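You operate a simulated robot arm through the tools that you are given. There is no shell and no other tool. Be economical: measure what you need, move in short steps, check, and stop when the job is done.

You run a simulated two-armed robot. Do the job below in one go: nothing can be reset, and whatever is moved stays where it is left.

TASK
On the island top over the prop, fold the blue towel in half and then in half again.

Only the result counts: the job must be done as asked and must still hold three seconds after the hand-in. Knocking over, shifting, dropping, spilling or breaking anything else fails it. Flat cloth is picked up by pressing the open fingertips on it (5 to 10 N) and closing them slowly along it; thin cloth reads only 2 to 8 mm in the jaws.

THE ROBOT
Two 7-joint arms with two-finger parallel grippers on one trunk, on a base that drives. Base frame: it is fixed to the floor where the robot stands at the start and does not move with it; the origin is under the middle of the robot, x ahead of it, y to its left, z up. Lengths are in m, angles in degrees, forces in N, time in s.
The left shoulder is at the start at [0.07, 0.163, 1.145], the right one opposite. Places, roughly: island top over the prop [0.5, -0.1, 0.9]. Payload 3.43 kg a hand.
The tool frame of a hand sits at the grasp point between the pads (the TCP): z along the fingers, y along the line on which they close. The tips reach 0.034 m beyond it. The gripper opens to 0.128 m. The fingers are 0.024 m wide and 0.012 m thick; the gripper's body (0.048 by 0.13 m) begins 0.096 m behind the TCP.
Orientation is that of the tool frame in the base frame, as [roll, pitch, yaw] about the fixed x, y, z axes, in that order (R = Rz(yaw) Ry(pitch) Rx(roll)). With the fingers straight down and closing along the base's y, the tool's x points along the base's -x, its y along +y and its z along -z.

THE INTERFACE
- The arms move only by the tool arm_command. It takes "left_motion", "right_motion" or both (then of equal length, played together; a hand with none holds still); each is a list that holds one entry, the list of rows, each a list of 7 numbers: the shift along the tool's x, y, z in units of 250 mm (1.0 is 250 mm), then the turn, a rotation vector about the tool's x, y, z in units of 180 degrees (1.0 is 180 degrees), then the opening, from 0 (shut) to 1 (fully open). In form: [[[tx, ty, tz, wx, wy, wz, claw], ...]]. A call has 1 to 20 rows; each row is the pose to reach, as a shift and turn from the pose commanded when the call began, along the tool's axes at that moment. A call with a number of a shift or a turn outside -1 to 1 is refused whole. A row lasts 0.2 s, in which the tool goes at most 0.05 m and 8.6 degrees; a call with a longer step from one row to the next is refused whole, and so is a gripper value outside its range. Where a pose cannot be reached the arm comes as near as it can. A force on the tool above 40 N (or 10 N above the force at the start of the call, whichever is more), or a blocked arm, ends the call early, and 0.2 s more pass. The fingers move at their own pace (about 0.153 m/s each) and stop on an object; they squeeze with about 31 N. The grip force told is the motor's: it shows also when the fingers shut on nothing. Time passes only in rows, and 0.2 s behind the last, so rows that repeat a pose let the fingers close. It gives the time, the measured TCP pose, the force on the tool (base axes), the opening and the grip force at its end, in the units of the frame above (readings bear some noise).
- Cameras (640 x 400 px; columns grow to the right, rows downward): "scene" is now at [0.1374, 0.0001, 1.3676]; the picture's right is [0.00, -1.00, 0.00], its down [-0.63, -0.00, -0.77] and it looks along [0.77, 0.00, -0.63] (base axes); focal length 289 px, centre (320, 200). "left" rides on the left gripper at [0.076, 0.011, -0.16] in its tool frame; the picture's right is [-0.15, 0.99, 0.00], its down [-0.88, -0.13, -0.46] and it looks along [-0.45, -0.07, 0.89] (tool axes); focal length 234 px, centre (320, 200). "right" rides on the right gripper at [0.076, -0.011, -0.16] in its tool frame; the picture's right is [0.15, 0.99, 0.00], its down [-0.88, 0.13, -0.46] and it looks along [-0.45, 0.07, 0.89] (tool axes); focal length 234 px, centre (320, 200). There is no depth. A picture from a camera that has moved, and an enlarged one, comes with that camera's place and axes in the base frame and with its lens.
- grab_frame(camera): a new picture of that camera. It takes no simulated time.
- lift_body(by): slides the trunk up (or, below 0, down) by that many m; the arms and the scene camera ride with it, the base frame stays. It gives what a move gives, with no picture.
- drive_base(legs): drives the robot by 1 to 6 legs, each [ahead, left, turn to the left] in m, m and degrees, along the robot's own axes; the way and the turn of a leg run together, so that a leg with both is an arc; at most 1.5 m and 180 degrees a leg. The arms and the cameras ride along, it lands a little off, and it stops where it bumps. It gives what a move gives.
- head_to(pan, tilt): turns the head with the scene camera to pan (to the left, within 86 degrees either way) and tilt (down, from -29 to 69), counted from straight ahead of the robot. It gives what a move gives.
- inspect(camera, box): a new picture of the part [left, top, right, bottom] of that camera's present view, enlarged. It takes no simulated time.
- finish_job(): hands the job in; it is judged then, once.

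Go step by step. Nothing tells you exact positions but the pictures and the camera data: compare them with the known pose of the tool, close in by small moves and look again before you grip or let go. The budget is 120 turns and 108 pictures, counting those below and the enlarged ones. Unless the task says otherwise, let go and move clear before handing in, and close with one line.

The tools are called after "Emit:" as a command line: name --argument value ..., lists and objects as JSON in quotes. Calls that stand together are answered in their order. arm_command: Moves the arms, as the interface text tells. Its arguments: {"type":"object","properties":{"left_motion":{"type":"array"},"right_motion":{"type":"array"}},"required":[]} The other tools are called the same way: lift_body (by) slides the trunk up or down; drive_base (legs) drives the base; head_to (pan, tilt) turns the head that bears the scene camera; grab_frame (camera) takes a picture; inspect (camera, box) takes an enlarged picture of a part of a camera's view; finish_job () hands the job in.

At the start:

```text
clock: 0.0
left_ee_pos: [0.4903, 0.1762, 1.1174]
left_ee_rot: [-180.0, 0.0, -180.0]
left_wrist_force: [0.7, -1.1, 0.8]
left_width: 0.1282
left_finger_force: 0.1
right_ee_pos: [0.4619, -0.2417, 1.1158]
right_ee_rot: [-180.0, 0.1, -179.9]
right_wrist_force: [0.3, -1.1, 0.1]
right_width: 0.1278
right_finger_force: 0.1
trunk travel left (down, up): [-0.625, 0.315]
robot x, y, heading: [-0.0015, -0.0054, 0.1]
head pan, tilt: [0.2, 39.3]
```

scene: 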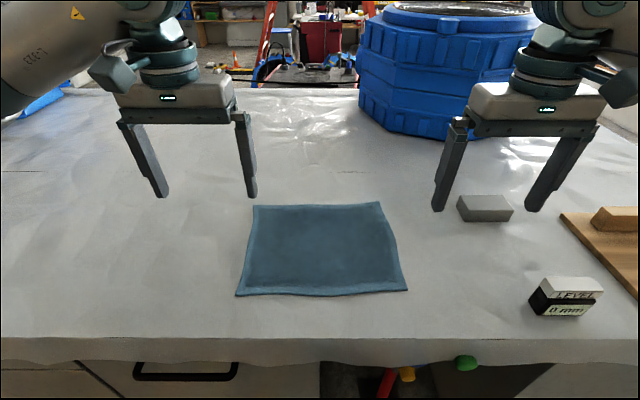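
right: 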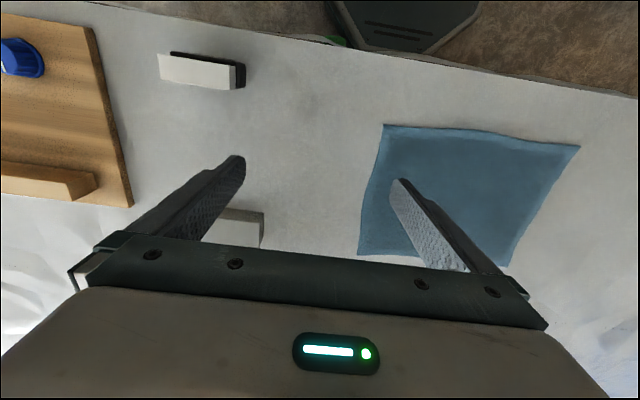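
left: 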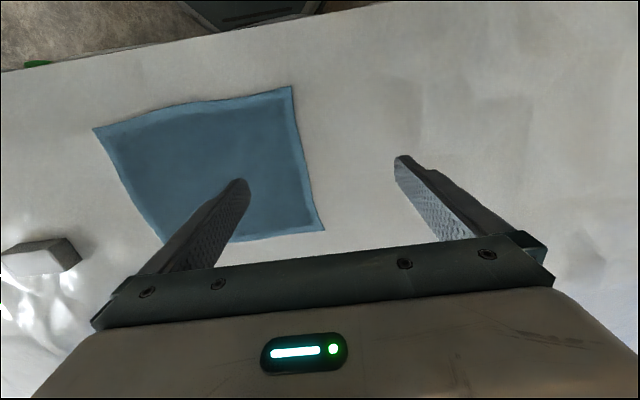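

The towel lies flat, roughly x 0.45–0.73 and y −0.17–0.18. I'll fold the near edge over the far edge with both hands, so first I bring both hands above the near corners and look.

Emit:
arm_command --left_motion '[[[0.016, -0.038, 0.117, 0, 0, 0, 0.8], [0.032, -0.076, 0.235, 0, 0, 0, 0.6], [0.048, -0.115, 0.352, 0, 0, 0, 0.4], [0.065, -0.153, 0.47, 0, 0, 0, 0.3], [0.065, -0.153, 0.47, 0, 0, 0, 0.3]]]' --right_motion '[[[-0.025, 0.093, 0.116, 0, 0, 0, 0.8], [-0.05, 0.186, 0.232, 0, 0, 0, 0.6], [-0.075, 0.278, 0.347, 0, 0, 0, 0.4], [-0.1, 0.371, 0.463, 0, 0, 0, 0.3], [-0.1, 0.371, 0.463, 0, 0, 0, 0.3]]]'

Emit:
grab_frame --camera "scene"

Emit:
grab_frame --camera "left"

Emit:
grab_frame --camera "right"

```text
clock: 1.2
left_ee_pos: [0.4734, 0.1338, 1.0008]
left_ee_rot: [-180.0, 0.1, 180.0]
left_wrist_force: [0.1, 0.1, 0.1]
left_width: 0.0385
left_finger_force: 0.1
right_ee_pos: [0.4866, -0.1488, 0.9996]
right_ee_rot: [-180.0, 0.1, -180.0]
right_wrist_force: [-0.3, 0.8, 0.8]
right_width: 0.0383
right_finger_force: 0.0
trunk travel left (down, up): [-0.625, 0.315]
robot x, y, heading: [0.0001, 0.0023, 0.2]
head pan, tilt: [0.2, 39.3]
```

```text
104 pictures are left
camera scene: at [0.1362, -0.0003, 1.3678], right [0.0, -1.0, 0.0], down [-0.63, 0.0, -0.77], along [0.77, 0.0, -0.63], focal length 289 px, centre (320, 200)
```

scene: 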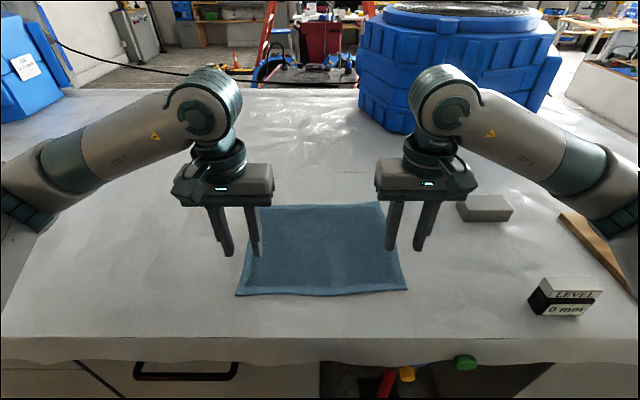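

```text
103 pictures are left
camera left: at [0.3974, 0.1472, 1.1598], right [0.15, 0.99, 0.0], down [0.88, -0.13, 0.46], along [0.45, -0.07, -0.89], focal length 234 px, centre (320, 200)
```

left: 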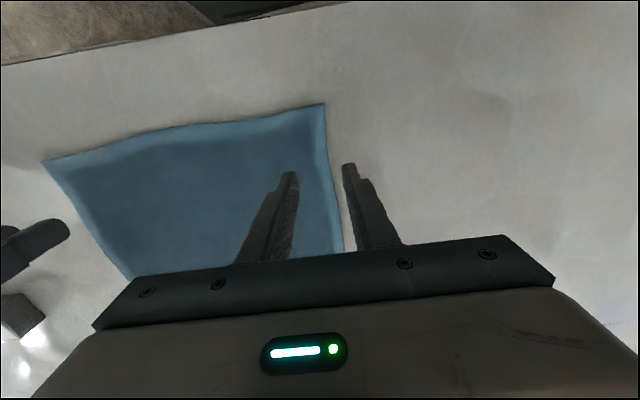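

```text
102 pictures are left
camera right: at [0.4102, -0.1589, 1.1601], right [-0.15, 0.99, 0.0], down [0.88, 0.13, 0.46], along [0.45, 0.07, -0.89], focal length 234 px, centre (320, 200)
```

right: 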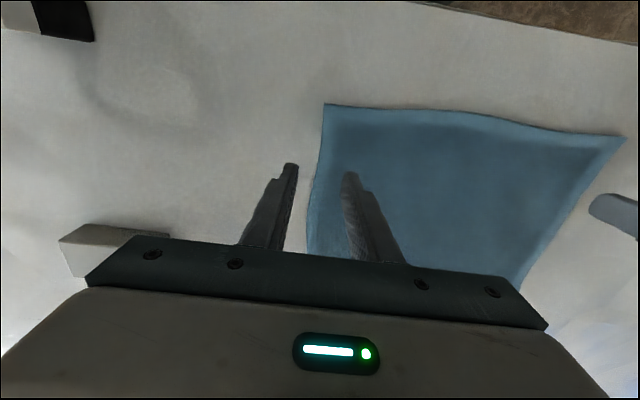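

By combining the cameras, I put the cloth at z≈0.918, so it measures about 0.246 × 0.305, with the near corners at (0.422, 0.148) and (0.434, −0.157). I'll move over the grasp points just above the cloth.

Emit:
arm_command --left_motion '[[[0.056, -0.03, 0.08, 0, 0, 0, 0.25], [0.112, -0.06, 0.15, 0, 0, 0, 0.25], [0.112, -0.06, 0.15, 0, 0, 0, 0.25]]]' --right_motion '[[[0.064, 0.046, 0.08, 0, 0, 0, 0.25], [0.128, 0.092, 0.15, 0, 0, 0, 0.25], [0.128, 0.092, 0.15, 0, 0, 0, 0.25]]]'

Emit:
grab_frame --camera "scene"

Emit:
grab_frame --camera "left"

Emit:
grab_frame --camera "right"

```text
clock: 2.0
left_ee_pos: [0.4458, 0.1219, 0.9619]
left_ee_rot: [-179.9, 0.0, -179.9]
left_wrist_force: [0.6, -0.3, -0.4]
left_width: 0.0322
left_finger_force: 0.1
right_ee_pos: [0.4549, -0.1248, 0.9632]
right_ee_rot: [180.0, 0.0, -179.9]
right_wrist_force: [-0.5, -0.6, 0.3]
right_width: 0.0317
right_finger_force: 0.1
trunk travel left (down, up): [-0.625, 0.315]
robot x, y, heading: [-0.0045, -0.0009, 0.0]
head pan, tilt: [0.2, 39.3]
```

```text
101 pictures are left
camera scene: at [0.1375, 0.0, 1.3676], right [0.0, -1.0, 0.0], down [-0.63, 0.0, -0.77], along [0.77, 0.0, -0.63], focal length 289 px, centre (320, 200)
```

scene: 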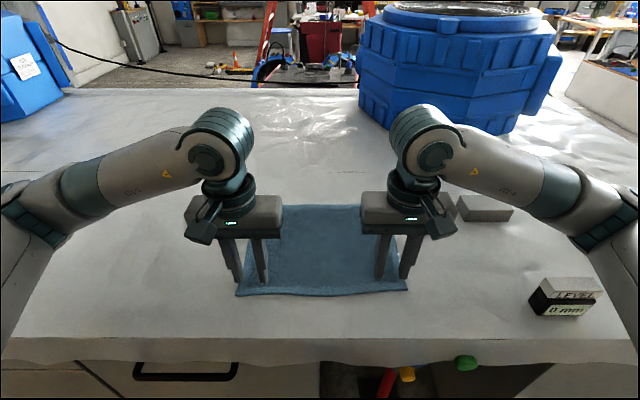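

```text
100 pictures are left
camera left: at [0.3711, 0.1344, 1.1219], right [0.15, 0.99, 0.0], down [0.88, -0.13, 0.46], along [0.45, -0.07, -0.89], focal length 234 px, centre (320, 200)
```

left: 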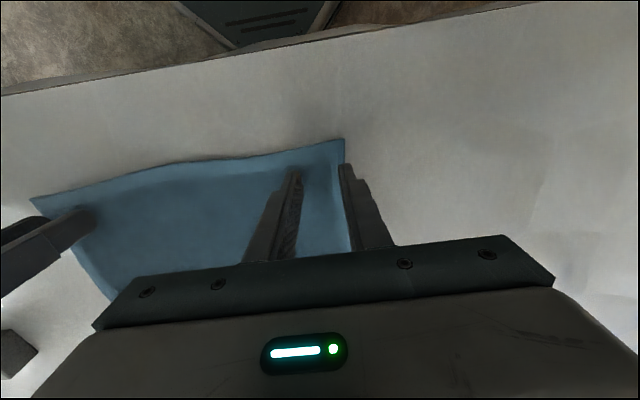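

```text
99 pictures are left
camera right: at [0.3785, -0.1355, 1.123], right [-0.15, 0.99, 0.0], down [0.88, 0.13, 0.46], along [0.45, 0.07, -0.89], focal length 234 px, centre (320, 200)
```

right: 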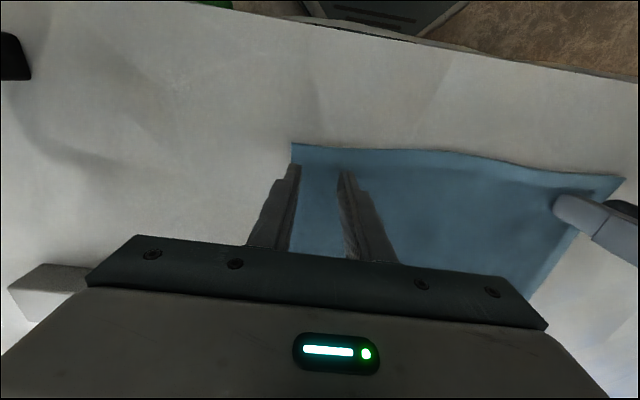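

Fingertips are about 1–2 cm above the cloth at the corners. I'll shift slightly inward and lower in small steps to find contact.

Emit:
arm_command --left_motion '[[[0, -0.03, 0.016, 0, 0, 0, 0.25], [0, -0.03, 0.032, 0, 0, 0, 0.25], [0, -0.03, 0.048, 0, 0, 0, 0.25], [0, -0.03, 0.06, 0, 0, 0, 0.25]]]' --right_motion '[[[0, 0.02, 0.016, 0, 0, 0, 0.25], [0, 0.02, 0.032, 0, 0, 0, 0.25], [0, 0.02, 0.048, 0, 0, 0, 0.25], [0, 0.02, 0.06, 0, 0, 0, 0.25]]]'

Emit:
grab_frame --camera "left"

Emit:
grab_frame --camera "right"

```text
clock: 2.8
left_ee_pos: [0.446, 0.1159, 0.9574]
left_ee_rot: [-179.8, 0.8, -179.8]
left_wrist_force: [-2.8, 1.8, 21.0]
left_width: 0.0321
left_finger_force: 0.0
right_ee_pos: [0.452, -0.1212, 0.9555]
right_ee_rot: [179.8, 0.7, 179.8]
right_wrist_force: [-1.3, -2.3, 19.7]
right_width: 0.032
right_finger_force: 0.2
trunk travel left (down, up): [-0.625, 0.315]
robot x, y, heading: [0.0026, 0.0019, 0.0]
head pan, tilt: [0.2, 39.3]
stopped in row 4 (left hand): the force on the tool passed its limit (the readings are from after the stop); the commanded pose is now the measured one
```

```text
98 pictures are left
camera left: at [0.3687, 0.1283, 1.1155], right [0.14, 0.99, 0.0], down [0.87, -0.12, 0.47], along [0.46, -0.07, -0.88], focal length 234 px, centre (320, 200)
```

left: 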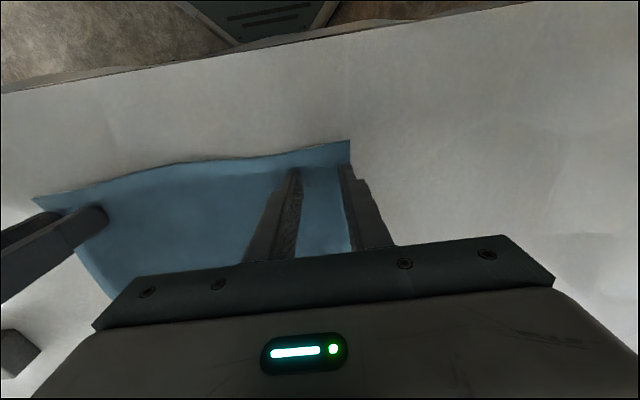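

```text
97 pictures are left
camera right: at [0.3754, -0.1313, 1.1162], right [-0.14, 0.99, 0.0], down [0.88, 0.13, 0.47], along [0.46, 0.07, -0.88], focal length 234 px, centre (320, 200)
```

right: 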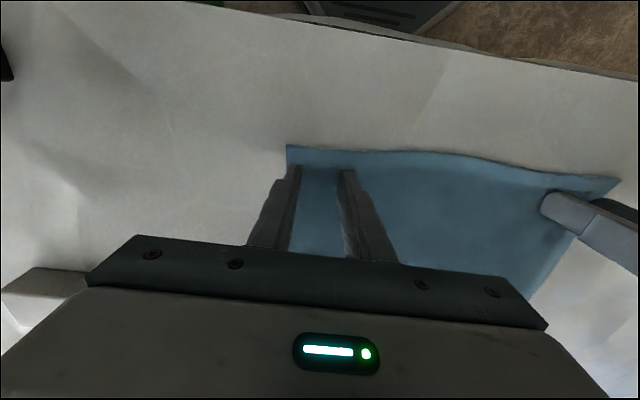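

Both hands touched at TCP z≈0.956, but with about 20 N, which is too much. I'll ease up a touch and read the force.

Emit:
arm_command --left_motion '[[[0, 0, -0.004, 0, 0, 0, 0.25], [0, 0, -0.004, 0, 0, 0, 0.25]]]' --right_motion '[[[0, 0, -0.004, 0, 0, 0, 0.25], [0, 0, -0.004, 0, 0, 0, 0.25]]]'

```text
clock: 3.4
left_ee_pos: [0.4465, 0.1148, 0.9566]
left_ee_rot: [-179.8, 0.7, -179.8]
left_wrist_force: [3.4, 1.7, 25.0]
left_width: 0.032
left_finger_force: 0.1
right_ee_pos: [0.4524, -0.1196, 0.9558]
right_ee_rot: [179.8, 0.6, 179.7]
right_wrist_force: [-2.3, -4.7, 27.9]
right_width: 0.0319
right_finger_force: 0.0
trunk travel left (down, up): [-0.625, 0.315]
robot x, y, heading: [-0.0009, 0.0013, -0.2]
head pan, tilt: [0.2, 39.3]
```

Emit:
arm_command --left_motion '[[[0, 0, -0.008, 0, 0, 0, 0.25], [0, 0, -0.01, 0, 0, 0, 0.25]]]' --right_motion '[[[0, 0, -0.008, 0, 0, 0, 0.25], [0, 0, -0.01, 0, 0, 0, 0.25]]]'

```text
clock: 4.0
left_ee_pos: [0.4455, 0.115, 0.9569]
left_ee_rot: [-179.8, 0.6, -179.8]
left_wrist_force: [0.1, 2.9, 13.6]
left_width: 0.0321
left_finger_force: 0.0
right_ee_pos: [0.4525, -0.1215, 0.9581]
right_ee_rot: [179.8, 0.5, 179.8]
right_wrist_force: [-2.8, -2.5, 14.4]
right_width: 0.0317
right_finger_force: 0.1
trunk travel left (down, up): [-0.625, 0.315]
robot x, y, heading: [-0.001, 0.0016, -0.1]
head pan, tilt: [0.2, 39.3]
```

Force is now about 14 N, falling around 5 N per mm. I'll ease another 1.3 mm to roughly 8 N and close slowly.

Emit:
arm_command --left_motion '[[[0, 0, -0.005, 0, 0, 0, 0.25], [0, 0, -0.005, 0, 0, 0, 0.22], [0, 0, -0.005, 0, 0, 0, 0.19], [0, 0, -0.005, 0, 0, 0, 0.16], [0, 0, -0.005, 0, 0, 0, 0.13], [0, 0, -0.005, 0, 0, 0, 0.1], [0, 0, -0.005, 0, 0, 0, 0.07], [0, 0, -0.005, 0, 0, 0, 0.04], [0, 0, -0.005, 0, 0, 0, 0.02], [0, 0, -0.005, 0, 0, 0, 0], [0, 0, -0.005, 0, 0, 0, 0]]]' --right_motion '[[[0, 0, -0.005, 0, 0, 0, 0.25], [0, 0, -0.005, 0, 0, 0, 0.22], [0, 0, -0.005, 0, 0, 0, 0.19], [0, 0, -0.005, 0, 0, 0, 0.16], [0, 0, -0.005, 0, 0, 0, 0.13], [0, 0, -0.005, 0, 0, 0, 0.1], [0, 0, -0.005, 0, 0, 0, 0.07], [0, 0, -0.005, 0, 0, 0, 0.04], [0, 0, -0.005, 0, 0, 0, 0.02], [0, 0, -0.005, 0, 0, 0, 0], [0, 0, -0.005, 0, 0, 0, 0]]]'

Emit:
grab_frame --camera "left"

Emit:
grab_frame --camera "right"

Emit:
grab_frame --camera "scene"

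```text
clock: 6.4
left_ee_pos: [0.4472, 0.1151, 0.9581]
left_ee_rot: [-179.8, 0.5, -179.8]
left_wrist_force: [0.2, -10.1, 2.4]
left_width: 0.0038
left_finger_force: 30.6
right_ee_pos: [0.4553, -0.1202, 0.958]
right_ee_rot: [179.8, 0.4, 179.9]
right_wrist_force: [-0.7, 9.2, 1.5]
right_width: 0.0038
right_finger_force: 31.4
trunk travel left (down, up): [-0.625, 0.315]
robot x, y, heading: [0.0008, 0.0022, -0.0]
head pan, tilt: [0.2, 39.3]
```

```text
96 pictures are left
camera left: at [0.3716, 0.1278, 1.1173], right [0.14, 0.99, 0.0], down [0.88, -0.13, 0.46], along [0.46, -0.07, -0.89], focal length 234 px, centre (320, 200)
```

left: 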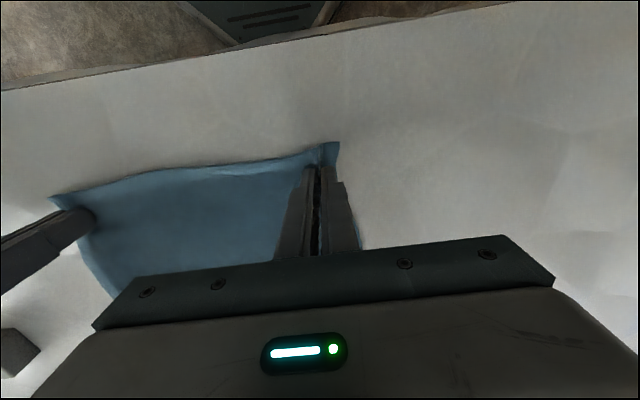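

```text
95 pictures are left
camera right: at [0.3788, -0.1307, 1.1179], right [-0.14, 0.99, 0.0], down [0.88, 0.13, 0.46], along [0.46, 0.07, -0.89], focal length 234 px, centre (320, 200)
```

right: 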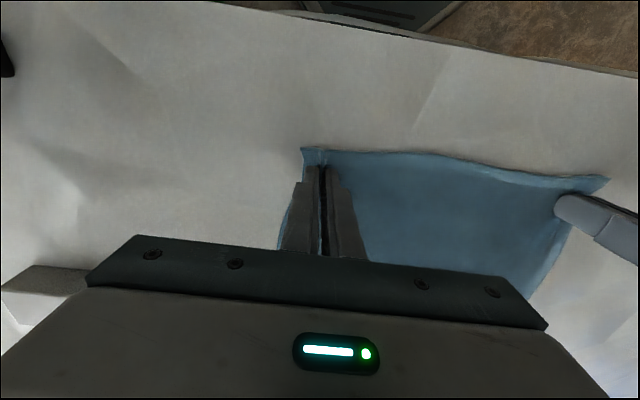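

```text
94 pictures are left
camera scene: at [0.1372, 0.0002, 1.3677], right [0.0, -1.0, 0.0], down [-0.63, 0.0, -0.77], along [0.77, 0.0, -0.63], focal length 289 px, centre (320, 200)
```

scene: 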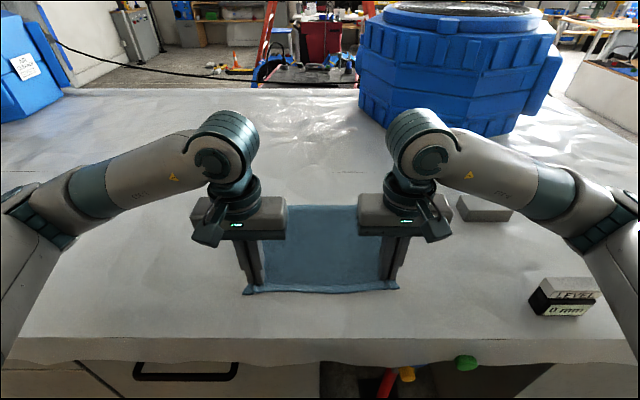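

Both hands hold cloth (3.8 mm). Now I'll swing the first half of the arc toward the far edge and check.

Emit:
arm_command --left_motion '[[[-0.0134, 0.004, -0.093, 0, 0, 0, 0], [-0.0525, 0.008, -0.18, 0, 0, 0, 0], [-0.115, 0.011, -0.255, 0, 0, 0, 0], [-0.196, 0.015, -0.312, 0, 0, 0, 0], [-0.29, 0.019, -0.348, 0, 0, 0, 0], [-0.392, 0.023, -0.36, 0, 0, 0, 0]]]' --right_motion '[[[-0.0134, 0.003, -0.093, 0, 0, 0, 0], [-0.0525, 0.006, -0.18, 0, 0, 0, 0], [-0.115, 0.009, -0.255, 0, 0, 0, 0], [-0.196, 0.012, -0.312, 0, 0, 0, 0], [-0.29, 0.015, -0.348, 0, 0, 0, 0], [-0.392, 0.017, -0.36, 0, 0, 0, 0]]]'

Emit:
grab_frame --camera "scene"

```text
clock: 7.8
left_ee_pos: [0.5461, 0.1217, 1.0497]
left_ee_rot: [-179.7, 0.4, -179.9]
left_wrist_force: [0.6, -14.1, -0.3]
left_width: 0.0037
left_finger_force: 31.1
right_ee_pos: [0.5552, -0.1168, 1.0488]
right_ee_rot: [179.8, 0.3, 179.9]
right_wrist_force: [-0.3, 14.6, 0.3]
right_width: 0.0039
right_finger_force: 31.6
trunk travel left (down, up): [-0.625, 0.315]
robot x, y, heading: [0.0005, -0.0036, -0.1]
head pan, tilt: [0.2, 39.3]
```

```text
93 pictures are left
camera scene: at [0.1388, 0.0003, 1.3674], right [0.0, -1.0, 0.0], down [-0.63, 0.0, -0.77], along [0.77, 0.0, -0.63], focal length 289 px, centre (320, 200)
```

scene: 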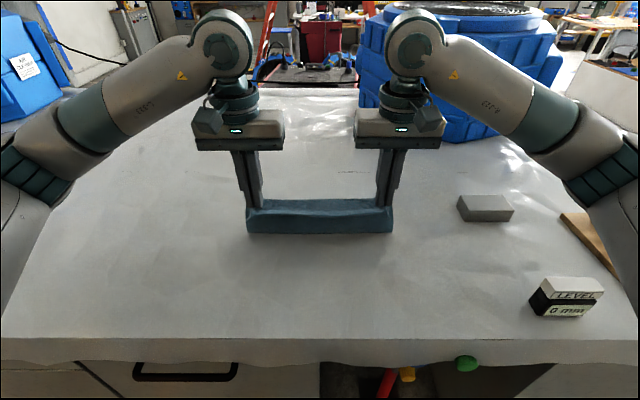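

The towel hangs taut between the hands. I'll check from the wrist camera whether the far half has stayed in place.

Emit:
grab_frame --camera "left"

Emit:
inspect --camera "scene" --box '[220, 160, 420, 285]'

```text
92 pictures are left
camera left: at [0.4708, 0.1346, 1.2088], right [0.14, 0.99, 0.0], down [0.88, -0.13, 0.46], along [0.46, -0.07, -0.89], focal length 234 px, centre (320, 200)
```

left: 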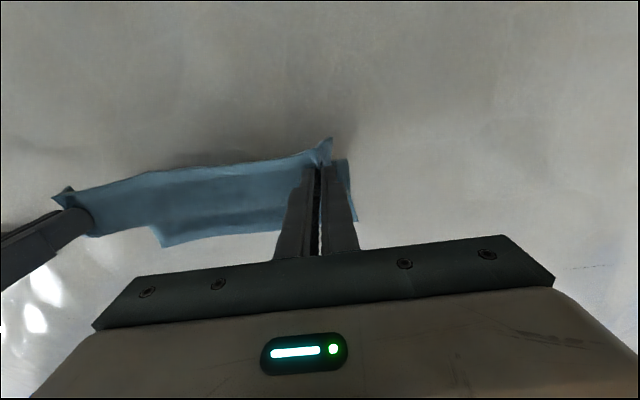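

```text
3.20 times, centred on (320, 222) of scene
camera zoom: at [0.1388, 0.0003, 1.3674], right [0.0, -1.0, 0.0], down [-0.63, 0.0, -0.77], along [0.77, 0.0, -0.63], focal length 925 px, centre (320, 128)
```

zoom: 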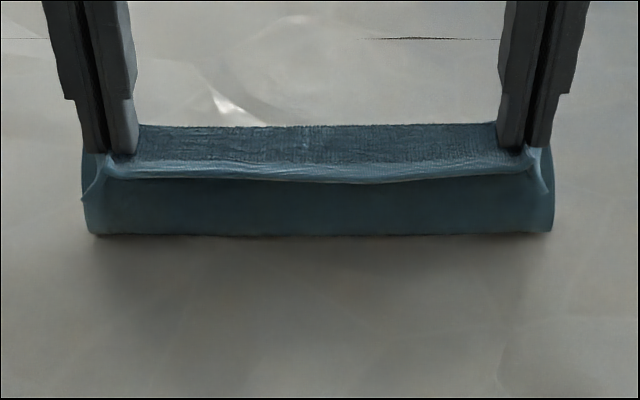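

The far edge has stayed put. The edge strip would tuck under if the hands stayed vertical, so I'll tilt the fingers back progressively as I complete the arc.

Emit:
arm_command --left_motion '[[[-0.022, 0.003, 0.071, 0, 0.0417, 0, 0], [-0.102, 0.006, 0.087, 0, 0.0833, 0, 0], [-0.178, 0.009, 0.112, 0, 0.125, 0, 0], [-0.248, 0.012, 0.152, 0, 0.1667, 0, 0], [-0.306, 0.015, 0.201, 0, 0.2083, 0, 0], [-0.354, 0.018, 0.259, 0, 0.25, 0, 0]]]' --right_motion '[[[-0.022, 0.003, 0.071, 0, 0.0417, 0, 0], [-0.102, 0.006, 0.087, 0, 0.0833, 0, 0], [-0.178, 0.009, 0.112, 0, 0.125, 0, 0], [-0.248, 0.012, 0.152, 0, 0.1667, 0, 0], [-0.306, 0.015, 0.201, 0, 0.2083, 0, 0], [-0.354, 0.018, 0.259, 0, 0.25, 0, 0]]]'

Emit:
grab_frame --camera "scene"

Emit:
grab_frame --camera "left"

```text
clock: 9.2
left_ee_pos: [0.634, 0.1239, 0.9858]
left_ee_rot: [-179.1, -44.6, 179.7]
left_wrist_force: [-0.3, -6.5, -1.6]
left_width: 0.0036
left_finger_force: 30.8
right_ee_pos: [0.6333, -0.1112, 0.9828]
right_ee_rot: [179.4, -44.3, -179.4]
right_wrist_force: [0.5, 7.7, 0.0]
right_width: 0.0036
right_finger_force: 31.6
right hand out of reach, approached as far as the arm can: row 6
trunk travel left (down, up): [-0.625, 0.315]
robot x, y, heading: [-0.0012, -0.0001, 0.3]
head pan, tilt: [0.2, 39.3]
```

```text
90 pictures are left
camera scene: at [0.137, -0.0016, 1.3674], right [0.0, -1.0, 0.0], down [-0.63, 0.0, -0.77], along [0.77, 0.0, -0.63], focal length 289 px, centre (320, 200)
```

scene: 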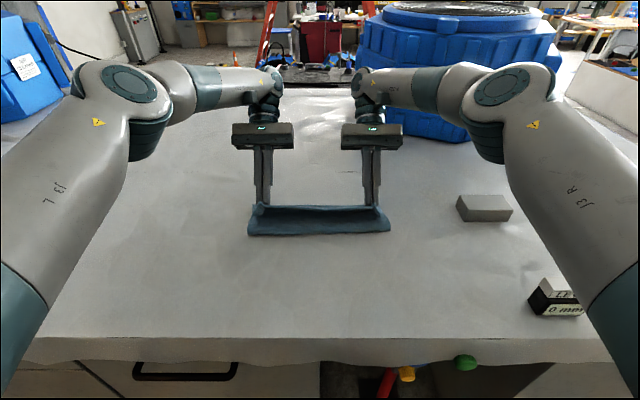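

```text
89 pictures are left
camera left: at [0.6925, 0.1378, 1.1533], right [0.1, 0.99, -0.11], down [0.95, -0.13, -0.29], along [-0.3, -0.08, -0.95], focal length 234 px, centre (320, 200)
```

left: 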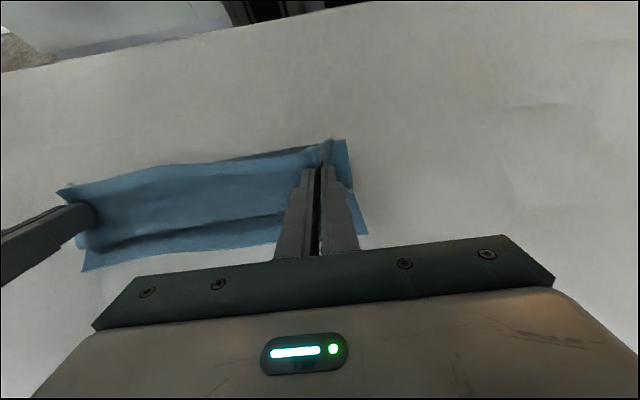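

The right arm is at its reach limit at this tilt. I'll ease the tilt back to about 37° while lowering onto the far half.

Emit:
arm_command --left_motion '[[[-0.022, 0.004, 0.019, 0, -0.015, 0, 0], [-0.044, 0.008, 0.038, 0, -0.03, 0, 0], [-0.067, 0.011, 0.057, 0, -0.045, 0, 0], [-0.067, 0.011, 0.057, 0, -0.045, 0, 0]]]' --right_motion '[[[-0.03, 0, 0.006, 0, -0.015, 0, 0], [-0.06, 0, 0.012, 0, -0.03, 0, 0], [-0.09, 0, 0.019, 0, -0.045, 0, 0], [-0.09, 0, 0.019, 0, -0.045, 0, 0]]]'

Emit:
grab_frame --camera "left"

Emit:
inspect --camera "scene" --box '[220, 160, 420, 285]'

```text
clock: 10.2
left_ee_pos: [0.6353, 0.1286, 0.9633]
left_ee_rot: [-179.6, -36.3, 179.9]
left_wrist_force: [-0.2, -16.3, 4.2]
left_width: 0.0038
left_finger_force: 30.7
right_ee_pos: [0.6455, -0.111, 0.9642]
right_ee_rot: [179.7, -36.5, -179.9]
right_wrist_force: [-2.0, 16.5, 4.5]
right_width: 0.0038
right_finger_force: 30.8
trunk travel left (down, up): [-0.625, 0.315]
robot x, y, heading: [0.0006, -0.0014, -0.1]
head pan, tilt: [0.2, 39.3]
```

```text
88 pictures are left
camera left: at [0.6702, 0.1414, 1.1373], right [0.12, 0.99, -0.09], down [0.98, -0.13, -0.15], along [-0.17, -0.07, -0.98], focal length 234 px, centre (320, 200)
```

left: 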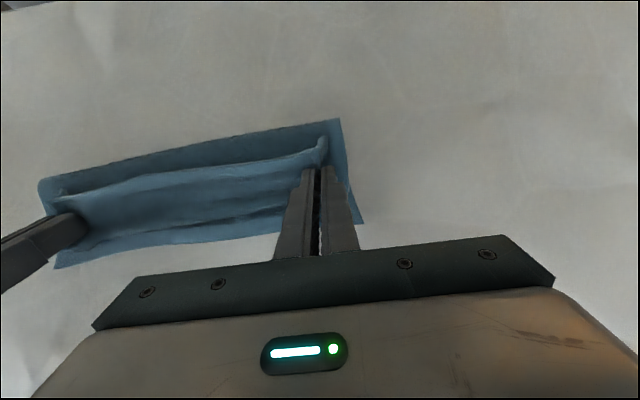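

```text
3.20 times, centred on (320, 222) of scene
camera zoom: at [0.1371, -0.0001, 1.3678], right [0.0, -1.0, 0.0], down [-0.63, 0.0, -0.77], along [0.77, 0.0, -0.63], focal length 925 px, centre (320, 128)
```

zoom: 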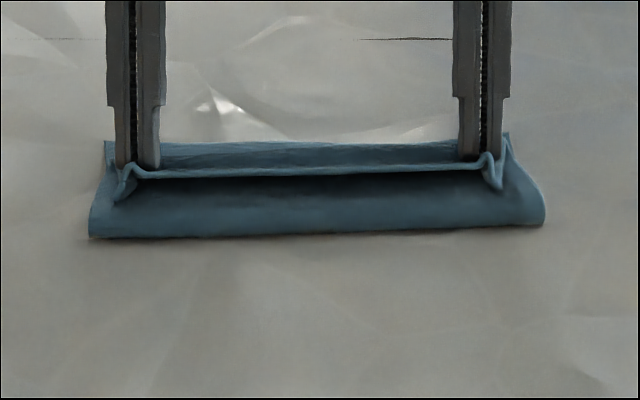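

The top layer's edge strip is still turned up towards the robot, as I expected. I'll release gently, pull the fingers out along their axis and see how it relaxes.

Emit:
arm_command --left_motion '[[[0, 0, 0, 0, 0, 0, 0.06], [0, 0, 0, 0, 0, 0, 0.12], [0, 0, 0, 0, 0, 0, 0.2], [0, 0, -0.04, 0, 0, 0, 0.2], [0, 0, -0.1, 0, 0, 0, 0.2], [0, 0, -0.2, 0, 0, 0, 0.2], [0, 0, -0.3, 0, 0, 0, 0.2]]]' --right_motion '[[[0, 0, 0, 0, 0, 0, 0.06], [0, 0, 0, 0, 0, 0, 0.12], [0, 0, 0, 0, 0, 0, 0.2], [0, 0, -0.04, 0, 0, 0, 0.2], [0, 0, -0.1, 0, 0, 0, 0.2], [0, 0, -0.2, 0, 0, 0, 0.2], [0, 0, -0.3, 0, 0, 0, 0.2]]]'

Emit:
grab_frame --camera "left"

Emit:
inspect --camera "scene" --box '[220, 160, 420, 285]'

```text
clock: 11.8
left_ee_pos: [0.6741, 0.123, 1.0247]
left_ee_rot: [-179.7, -36.2, 180.0]
left_wrist_force: [0.1, -0.8, 0.3]
left_width: 0.0259
left_finger_force: 0.1
left hand out of reach, approached as far as the arm can: row 7
right_ee_pos: [0.6731, -0.1201, 1.0218]
right_ee_rot: [179.4, -36.3, -179.8]
right_wrist_force: [0.7, 0.1, -0.2]
right_width: 0.0257
right_finger_force: 0.1
right hand out of reach, approached as far as the arm can: row 7
trunk travel left (down, up): [-0.625, 0.315]
robot x, y, heading: [0.0002, -0.0004, -0.2]
head pan, tilt: [0.2, 39.3]
```

```text
86 pictures are left
camera left: at [0.709, 0.1366, 1.1975], right [0.12, 0.99, -0.09], down [0.98, -0.13, -0.15], along [-0.16, -0.07, -0.98], focal length 234 px, centre (320, 200)
```

left: 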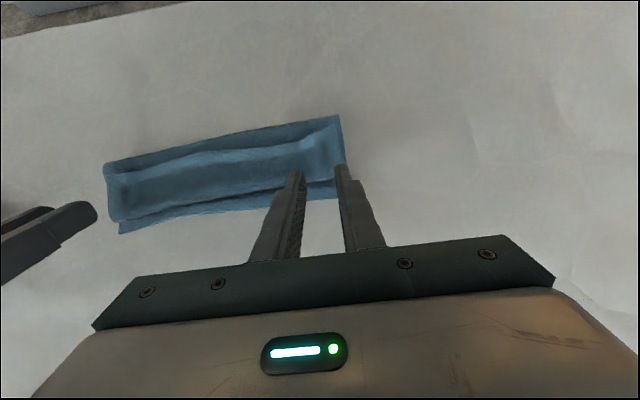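

```text
3.20 times, centred on (320, 222) of scene
camera zoom: at [0.1364, -0.0047, 1.3677], right [0.0, -1.0, 0.0], down [-0.63, 0.0, -0.77], along [0.77, 0.0, -0.63], focal length 925 px, centre (320, 128)
```

zoom: 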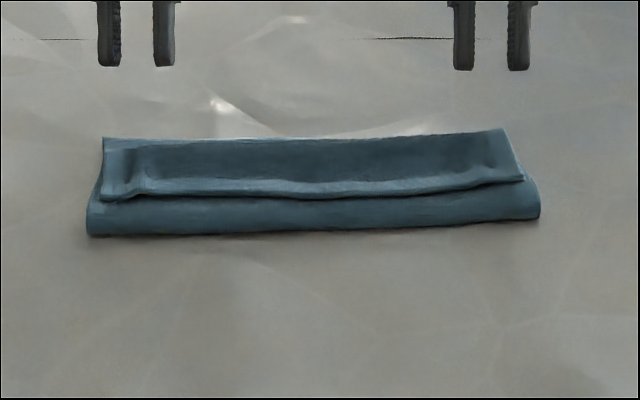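

The edge fell back on itself and the crease is off by about 3 cm, so I'll unroll it to flat and redo the fold with the hands turned 90° to pinch just the very edge. First I straighten the hands and back off.

Emit:
arm_command --left_motion '[[[0.07, 0, 0, 0, -0.04, 0, 0.2], [0.15, 0, 0, 0, -0.08, 0, 0.2], [0.22, 0, 0, 0, -0.12, 0, 0.2], [0.3, 0, 0, 0, -0.16, 0, 0.2], [0.369, 0, 0, 0, -0.2, 0, 0.2]]]' --right_motion '[[[0.07, 0, -0.01, 0, -0.04, 0, 0.2], [0.13, 0, -0.02, 0, -0.08, 0, 0.2], [0.2, 0, -0.03, 0, -0.12, 0, 0.2], [0.27, 0, -0.04, 0, -0.16, 0, 0.2], [0.33, 0, -0.047, 0, -0.2, 0, 0.2]]]'

```text
clock: 13.0
left_ee_pos: [0.6008, 0.1302, 1.0778]
left_ee_rot: [-179.7, -0.3, -179.9]
left_wrist_force: [-0.5, 0.7, 0.6]
left_width: 0.0256
left_finger_force: 0.1
right_ee_pos: [0.6139, -0.1151, 1.079]
right_ee_rot: [179.9, -0.2, 179.8]
right_wrist_force: [0.3, 0.3, -0.1]
right_width: 0.0257
right_finger_force: 0.0
trunk travel left (down, up): [-0.625, 0.315]
robot x, y, heading: [-0.0027, 0.0007, -0.0]
head pan, tilt: [0.2, 39.3]
```

Hands are vertical again. Now I'll turn them 90° (cameras outward) so they close along x.

Emit:
arm_command --left_motion '[[[0, 0, 0, 0, 0, 0.0455, 0.2], [0, 0, 0, 0, 0, 0.091, 0.2], [0, 0, 0, 0, 0, 0.1364, 0.2], [0, 0, 0, 0, 0, 0.1818, 0.2], [0, 0, 0, 0, 0, 0.2273, 0.2], [0, 0, 0, 0, 0, 0.2727, 0.2], [0, 0, 0, 0, 0, 0.3182, 0.2], [0, 0, 0, 0, 0, 0.3636, 0.2], [0, 0, 0, 0, 0, 0.4091, 0.2], [0, 0, 0, 0, 0, 0.4545, 0.2], [0, 0, 0, 0, 0, 0.5, 0.2]]]' --right_motion '[[[0, 0, 0, 0, 0, -0.0455, 0.2], [0, 0, 0, 0, 0, -0.091, 0.2], [0, 0, 0, 0, 0, -0.1364, 0.2], [0, 0, 0, 0, 0, -0.1818, 0.2], [0, 0, 0, 0, 0, -0.2273, 0.2], [0, 0, 0, 0, 0, -0.2727, 0.2], [0, 0, 0, 0, 0, -0.3182, 0.2], [0, 0, 0, 0, 0, -0.3636, 0.2], [0, 0, 0, 0, 0, -0.4091, 0.2], [0, 0, 0, 0, 0, -0.4545, 0.2], [0, 0, 0, 0, 0, -0.5, 0.2]]]'

Emit:
grab_frame --camera "left"

Emit:
grab_frame --camera "right"

Emit:
grab_frame --camera "scene"

```text
clock: 15.4
left_ee_pos: [0.4713, 0.0787, 1.073]
left_ee_rot: [-179.8, 0.2, 91.0]
left_wrist_force: [-0.2, -0.1, 0.3]
left_width: 0.0256
left_finger_force: 0.1
left hand out of reach, approached as far as the arm can: row 8, 9, 10, 11
right_ee_pos: [0.4754, -0.0666, 1.0719]
right_ee_rot: [179.9, 0.2, -91.0]
right_wrist_force: [-0.7, -0.1, 0.0]
right_width: 0.0257
right_finger_force: 0.1
right hand out of reach, approached as far as the arm can: row 8, 9, 10, 11
trunk travel left (down, up): [-0.625, 0.315]
robot x, y, heading: [0.0032, 0.0035, -0.1]
head pan, tilt: [0.2, 39.3]
```

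```text
84 pictures are left
camera left: at [0.4824, 0.1569, 1.2319], right [0.99, -0.13, 0.0], down [-0.11, -0.88, 0.46], along [-0.06, -0.45, -0.89], focal length 234 px, centre (320, 200)
```

left: 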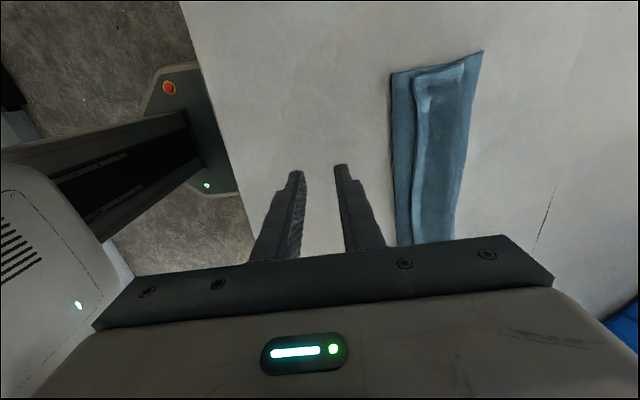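

```text
83 pictures are left
camera right: at [0.4862, -0.1428, 1.2325], right [-0.99, -0.13, 0.0], down [-0.11, 0.88, 0.46], along [-0.06, 0.45, -0.89], focal length 234 px, centre (320, 200)
```

right: 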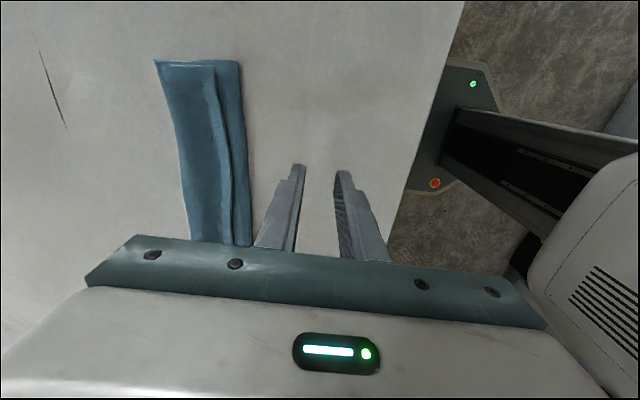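

```text
82 pictures are left
camera scene: at [0.1364, -0.0003, 1.3678], right [0.0, -1.0, 0.0], down [-0.63, 0.0, -0.77], along [0.77, 0.0, -0.63], focal length 289 px, centre (320, 200)
```

scene: 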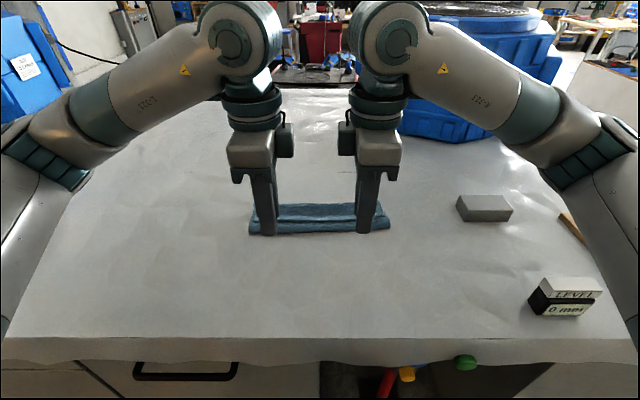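

With the cameras outward the arms can't reach far enough. I'll turn the hands the other way (cameras inward) and see whether that reaches.

Emit:
arm_command --left_motion '[[[0.05, 0.04, 0, 0, 0, -0.0447, 0.2], [0.1, 0.08, 0, 0, 0, -0.0894, 0.2], [0.15, 0.12, 0, 0, 0, -0.1341, 0.2], [0.2, 0.16, 0, 0, 0, -0.1788, 0.2], [0.24, 0.2, 0, 0, 0, -0.2235, 0.2], [0.24, 0.2, 0, 0, 0, -0.2682, 0.2], [0.24, 0.2, 0, 0, 0, -0.3129, 0.2], [0.24, 0.2, 0, 0, 0, -0.3576, 0.2], [0.24, 0.2, 0, 0, 0, -0.4023, 0.2], [0.24, 0.2, 0, 0, 0, -0.447, 0.2], [0.24, 0.2, 0, 0, 0, -0.4917, 0.2], [0.24, 0.2, 0, 0, 0, -0.5364, 0.2], [0.24, 0.2, 0, 0, 0, -0.5811, 0.2], [0.24, 0.2, 0, 0, 0, -0.6258, 0.2], [0.24, 0.2, 0, 0, 0, -0.6705, 0.2], [0.24, 0.2, 0, 0, 0, -0.7152, 0.2], [0.24, 0.2, 0, 0, 0, -0.7599, 0.2], [0.24, 0.2, 0, 0, 0, -0.8046, 0.2], [0.24, 0.2, 0, 0, 0, -0.8493, 0.2], [0.24, 0.2, 0, 0, 0, -0.894, 0.2]]]' --right_motion '[[[0.05, -0.04, 0, 0, 0, 0.0447, 0.2], [0.1, -0.08, 0, 0, 0, 0.0894, 0.2], [0.15, -0.12, 0, 0, 0, 0.1341, 0.2], [0.2, -0.16, 0, 0, 0, 0.1788, 0.2], [0.24, -0.2, 0, 0, 0, 0.2235, 0.2], [0.24, -0.2, 0, 0, 0, 0.2682, 0.2], [0.24, -0.2, 0, 0, 0, 0.3129, 0.2], [0.24, -0.2, 0, 0, 0, 0.3576, 0.2], [0.24, -0.2, 0, 0, 0, 0.4023, 0.2], [0.24, -0.2, 0, 0, 0, 0.447, 0.2], [0.24, -0.2, 0, 0, 0, 0.4917, 0.2], [0.24, -0.2, 0, 0, 0, 0.5364, 0.2], [0.24, -0.2, 0, 0, 0, 0.5811, 0.2], [0.24, -0.2, 0, 0, 0, 0.6258, 0.2], [0.24, -0.2, 0, 0, 0, 0.6705, 0.2], [0.24, -0.2, 0, 0, 0, 0.7152, 0.2], [0.24, -0.2, 0, 0, 0, 0.7599, 0.2], [0.24, -0.2, 0, 0, 0, 0.8046, 0.2], [0.24, -0.2, 0, 0, 0, 0.8493, 0.2], [0.24, -0.2, 0, 0, 0, 0.894, 0.2]]]'

```text
clock: 19.6
left_ee_pos: [0.5167, 0.138, 1.0699]
left_ee_rot: [179.6, -0.4, -108.8]
left_wrist_force: [-1.0, -0.3, 0.4]
left_width: 0.0256
left_finger_force: 0.0
right_ee_pos: [0.5258, -0.1258, 1.0703]
right_ee_rot: [-179.5, -0.3, 108.8]
right_wrist_force: [-0.5, 0.3, 0.6]
right_width: 0.0258
right_finger_force: 0.0
trunk travel left (down, up): [-0.625, 0.315]
robot x, y, heading: [0.0024, 0.0012, 0.1]
head pan, tilt: [0.2, 39.3]
```

This orientation reaches. I'll align the hands with the towel and move over the flap's edge to inspect it.

Emit:
arm_command --left_motion '[[[-0.023, -0.085, 0.07, 0, 0, -0.029, 0.2], [-0.046, -0.17, 0.14, 0, 0, -0.058, 0.2], [-0.069, -0.255, 0.21, 0, 0, -0.088, 0.2], [-0.091, -0.341, 0.28, 0, 0, -0.117, 0.2]]]' --right_motion '[[[-0.033, 0.088, 0.07, 0, 0, 0.023, 0.2], [-0.066, 0.176, 0.14, 0, 0, 0.045, 0.2], [-0.1, 0.264, 0.21, 0, 0, 0.068, 0.2], [-0.132, 0.352, 0.28, 0, 0, 0.09, 0.2]]]'

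Emit:
grab_frame --camera "left"

Emit:
grab_frame --camera "right"

Emit:
inspect --camera "scene" --box '[220, 160, 420, 285]'

```text
clock: 20.6
left_ee_pos: [0.6067, 0.1328, 0.9986]
left_ee_rot: [179.6, -0.2, -87.8]
left_wrist_force: [-0.5, 0.8, -0.1]
left_width: 0.0256
left_finger_force: 0.0
right_ee_pos: [0.6218, -0.1303, 0.9987]
right_ee_rot: [-179.5, -0.2, 92.7]
right_wrist_force: [-0.1, 0.7, -0.5]
right_width: 0.0255
right_finger_force: 0.1
trunk travel left (down, up): [-0.625, 0.315]
robot x, y, heading: [-0.0006, -0.0013, 0.3]
head pan, tilt: [0.2, 39.3]
```

```text
81 pictures are left
camera left: at [0.6011, 0.0578, 1.1588], right [-0.99, 0.11, 0.01], down [0.1, 0.89, 0.45], along [0.04, 0.45, -0.89], focal length 234 px, centre (320, 200)
```

left: 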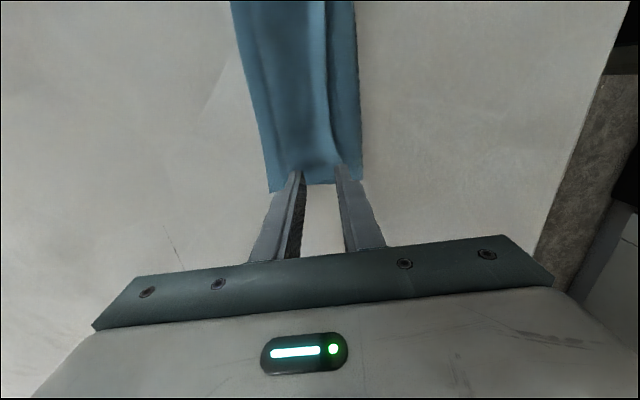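

```text
80 pictures are left
camera right: at [0.6095, -0.0538, 1.1593], right [0.98, 0.19, -0.01], down [0.18, -0.88, 0.45], along [0.08, -0.44, -0.89], focal length 234 px, centre (320, 200)
```

right: 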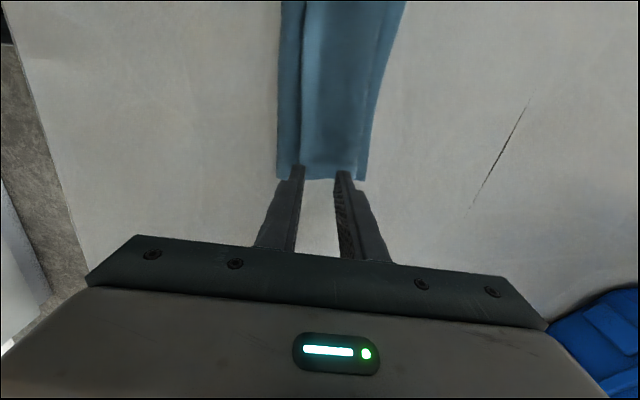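

```text
3.20 times, centred on (320, 222) of scene
camera zoom: at [0.1396, 0.0001, 1.3674], right [0.0, -1.0, 0.0], down [-0.63, 0.0, -0.77], along [0.77, 0.0, -0.63], focal length 925 px, centre (320, 128)
```

zoom: 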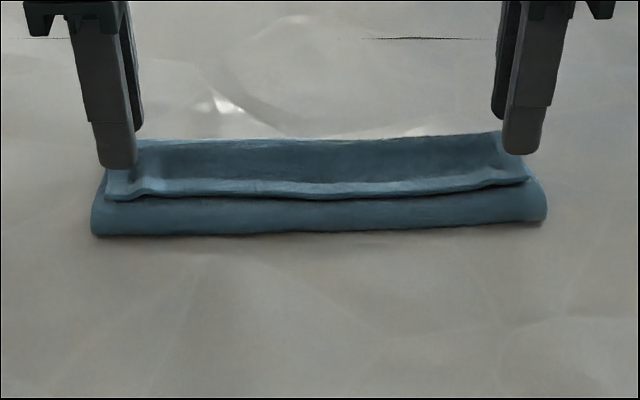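

The fingers are close to the flap's edge; I'll correct by a few millimetres and lower towards contact.

Emit:
arm_command --left_motion '[[[-0.009, 0.036, 0.06, 0, 0, 0, 0.2], [-0.009, 0.036, 0.1, 0, 0, 0, 0.2], [-0.009, 0.036, 0.12, 0, 0, 0, 0.2], [-0.009, 0.036, 0.132, 0, 0, 0, 0.2]]]' --right_motion '[[[0.024, -0.019, 0.06, 0, 0, 0, 0.2], [0.024, -0.019, 0.1, 0, 0, 0, 0.2], [0.024, -0.019, 0.12, 0, 0, 0, 0.2], [0.024, -0.019, 0.132, 0, 0, 0, 0.2]]]'

Emit:
inspect --camera "scene" --box '[220, 160, 420, 285]'

Emit:
inspect --camera "left" --box '[220, 100, 420, 225]'

Emit:
inspect --camera "right" --box '[220, 100, 420, 225]'

```text
clock: 21.6
left_ee_pos: [0.5952, 0.135, 0.9679]
left_ee_rot: [179.5, -0.2, -87.8]
left_wrist_force: [0.6, 0.6, 1.4]
left_width: 0.0259
left_finger_force: 0.2
right_ee_pos: [0.6144, -0.1221, 0.9669]
right_ee_rot: [-179.5, -0.2, 92.8]
right_wrist_force: [-0.8, -0.6, -0.1]
right_width: 0.0257
right_finger_force: 0.0
trunk travel left (down, up): [-0.625, 0.315]
robot x, y, heading: [-0.0005, 0.0007, -0.1]
head pan, tilt: [0.2, 39.3]
```

```text
3.20 times, centred on (320, 222) of scene
camera zoom: at [0.1377, 0.0, 1.3676], right [0.0, -1.0, 0.0], down [-0.63, 0.0, -0.77], along [0.77, 0.0, -0.63], focal length 925 px, centre (320, 128)
```

zoom: 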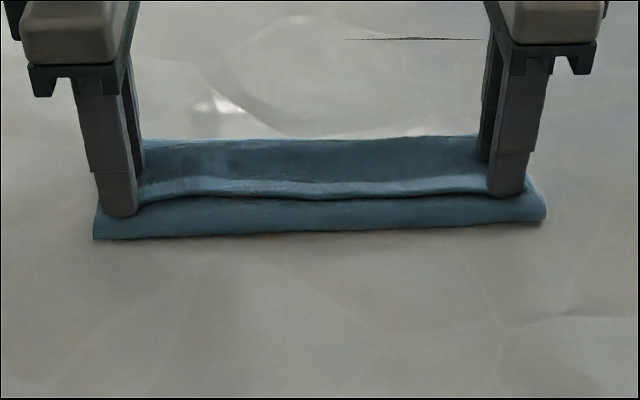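

```text
3.20 times, centred on (320, 162) of left
camera zoom: at [0.5897, 0.0595, 1.127], right [-0.99, 0.11, 0.01], down [0.1, 0.89, 0.45], along [0.04, 0.45, -0.89], focal length 749 px, centre (320, 320)
```

zoom: 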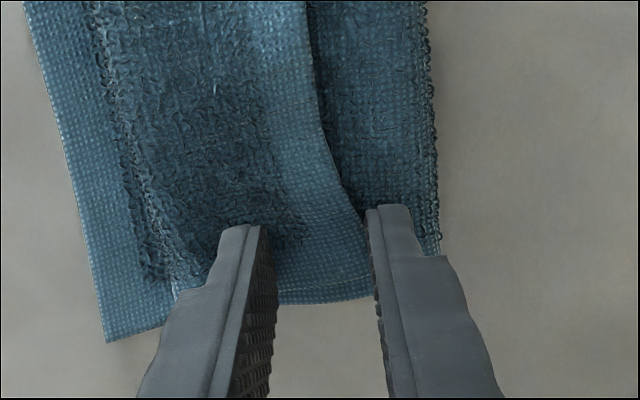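

```text
3.20 times, centred on (320, 162) of right
camera zoom: at [0.6014, -0.0469, 1.128], right [0.98, 0.19, -0.01], down [0.18, -0.87, 0.45], along [0.08, -0.44, -0.89], focal length 749 px, centre (320, 320)
```

zoom: 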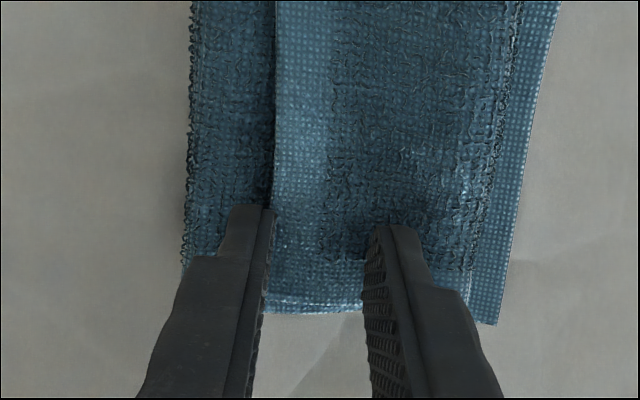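

The near fingers sit just outside the flap's edge on both sides. I'll press down gently.

Emit:
arm_command --left_motion '[[[0, 0, 0.008, 0, 0, 0, 0.2], [0, 0, 0.016, 0, 0, 0, 0.2], [0, 0, 0.02, 0, 0, 0, 0.2], [0, 0, 0.02, 0, 0, 0, 0.2]]]' --right_motion '[[[0, 0, 0.008, 0, 0, 0, 0.2], [0, 0, 0.016, 0, 0, 0, 0.2], [0, 0, 0.02, 0, 0, 0, 0.2], [0, 0, 0.02, 0, 0, 0, 0.2]]]'

```text
clock: 22.6
left_ee_pos: [0.5938, 0.1336, 0.9632]
left_ee_rot: [179.6, -0.2, -87.8]
left_wrist_force: [1.0, 1.1, 6.5]
left_width: 0.0257
left_finger_force: 0.1
right_ee_pos: [0.6134, -0.1219, 0.963]
right_ee_rot: [-179.7, -0.2, 92.8]
right_wrist_force: [1.7, -0.7, 6.5]
right_width: 0.0253
right_finger_force: 0.1
trunk travel left (down, up): [-0.625, 0.315]
robot x, y, heading: [-0.0012, -0.0016, -0.3]
head pan, tilt: [0.2, 39.3]
```

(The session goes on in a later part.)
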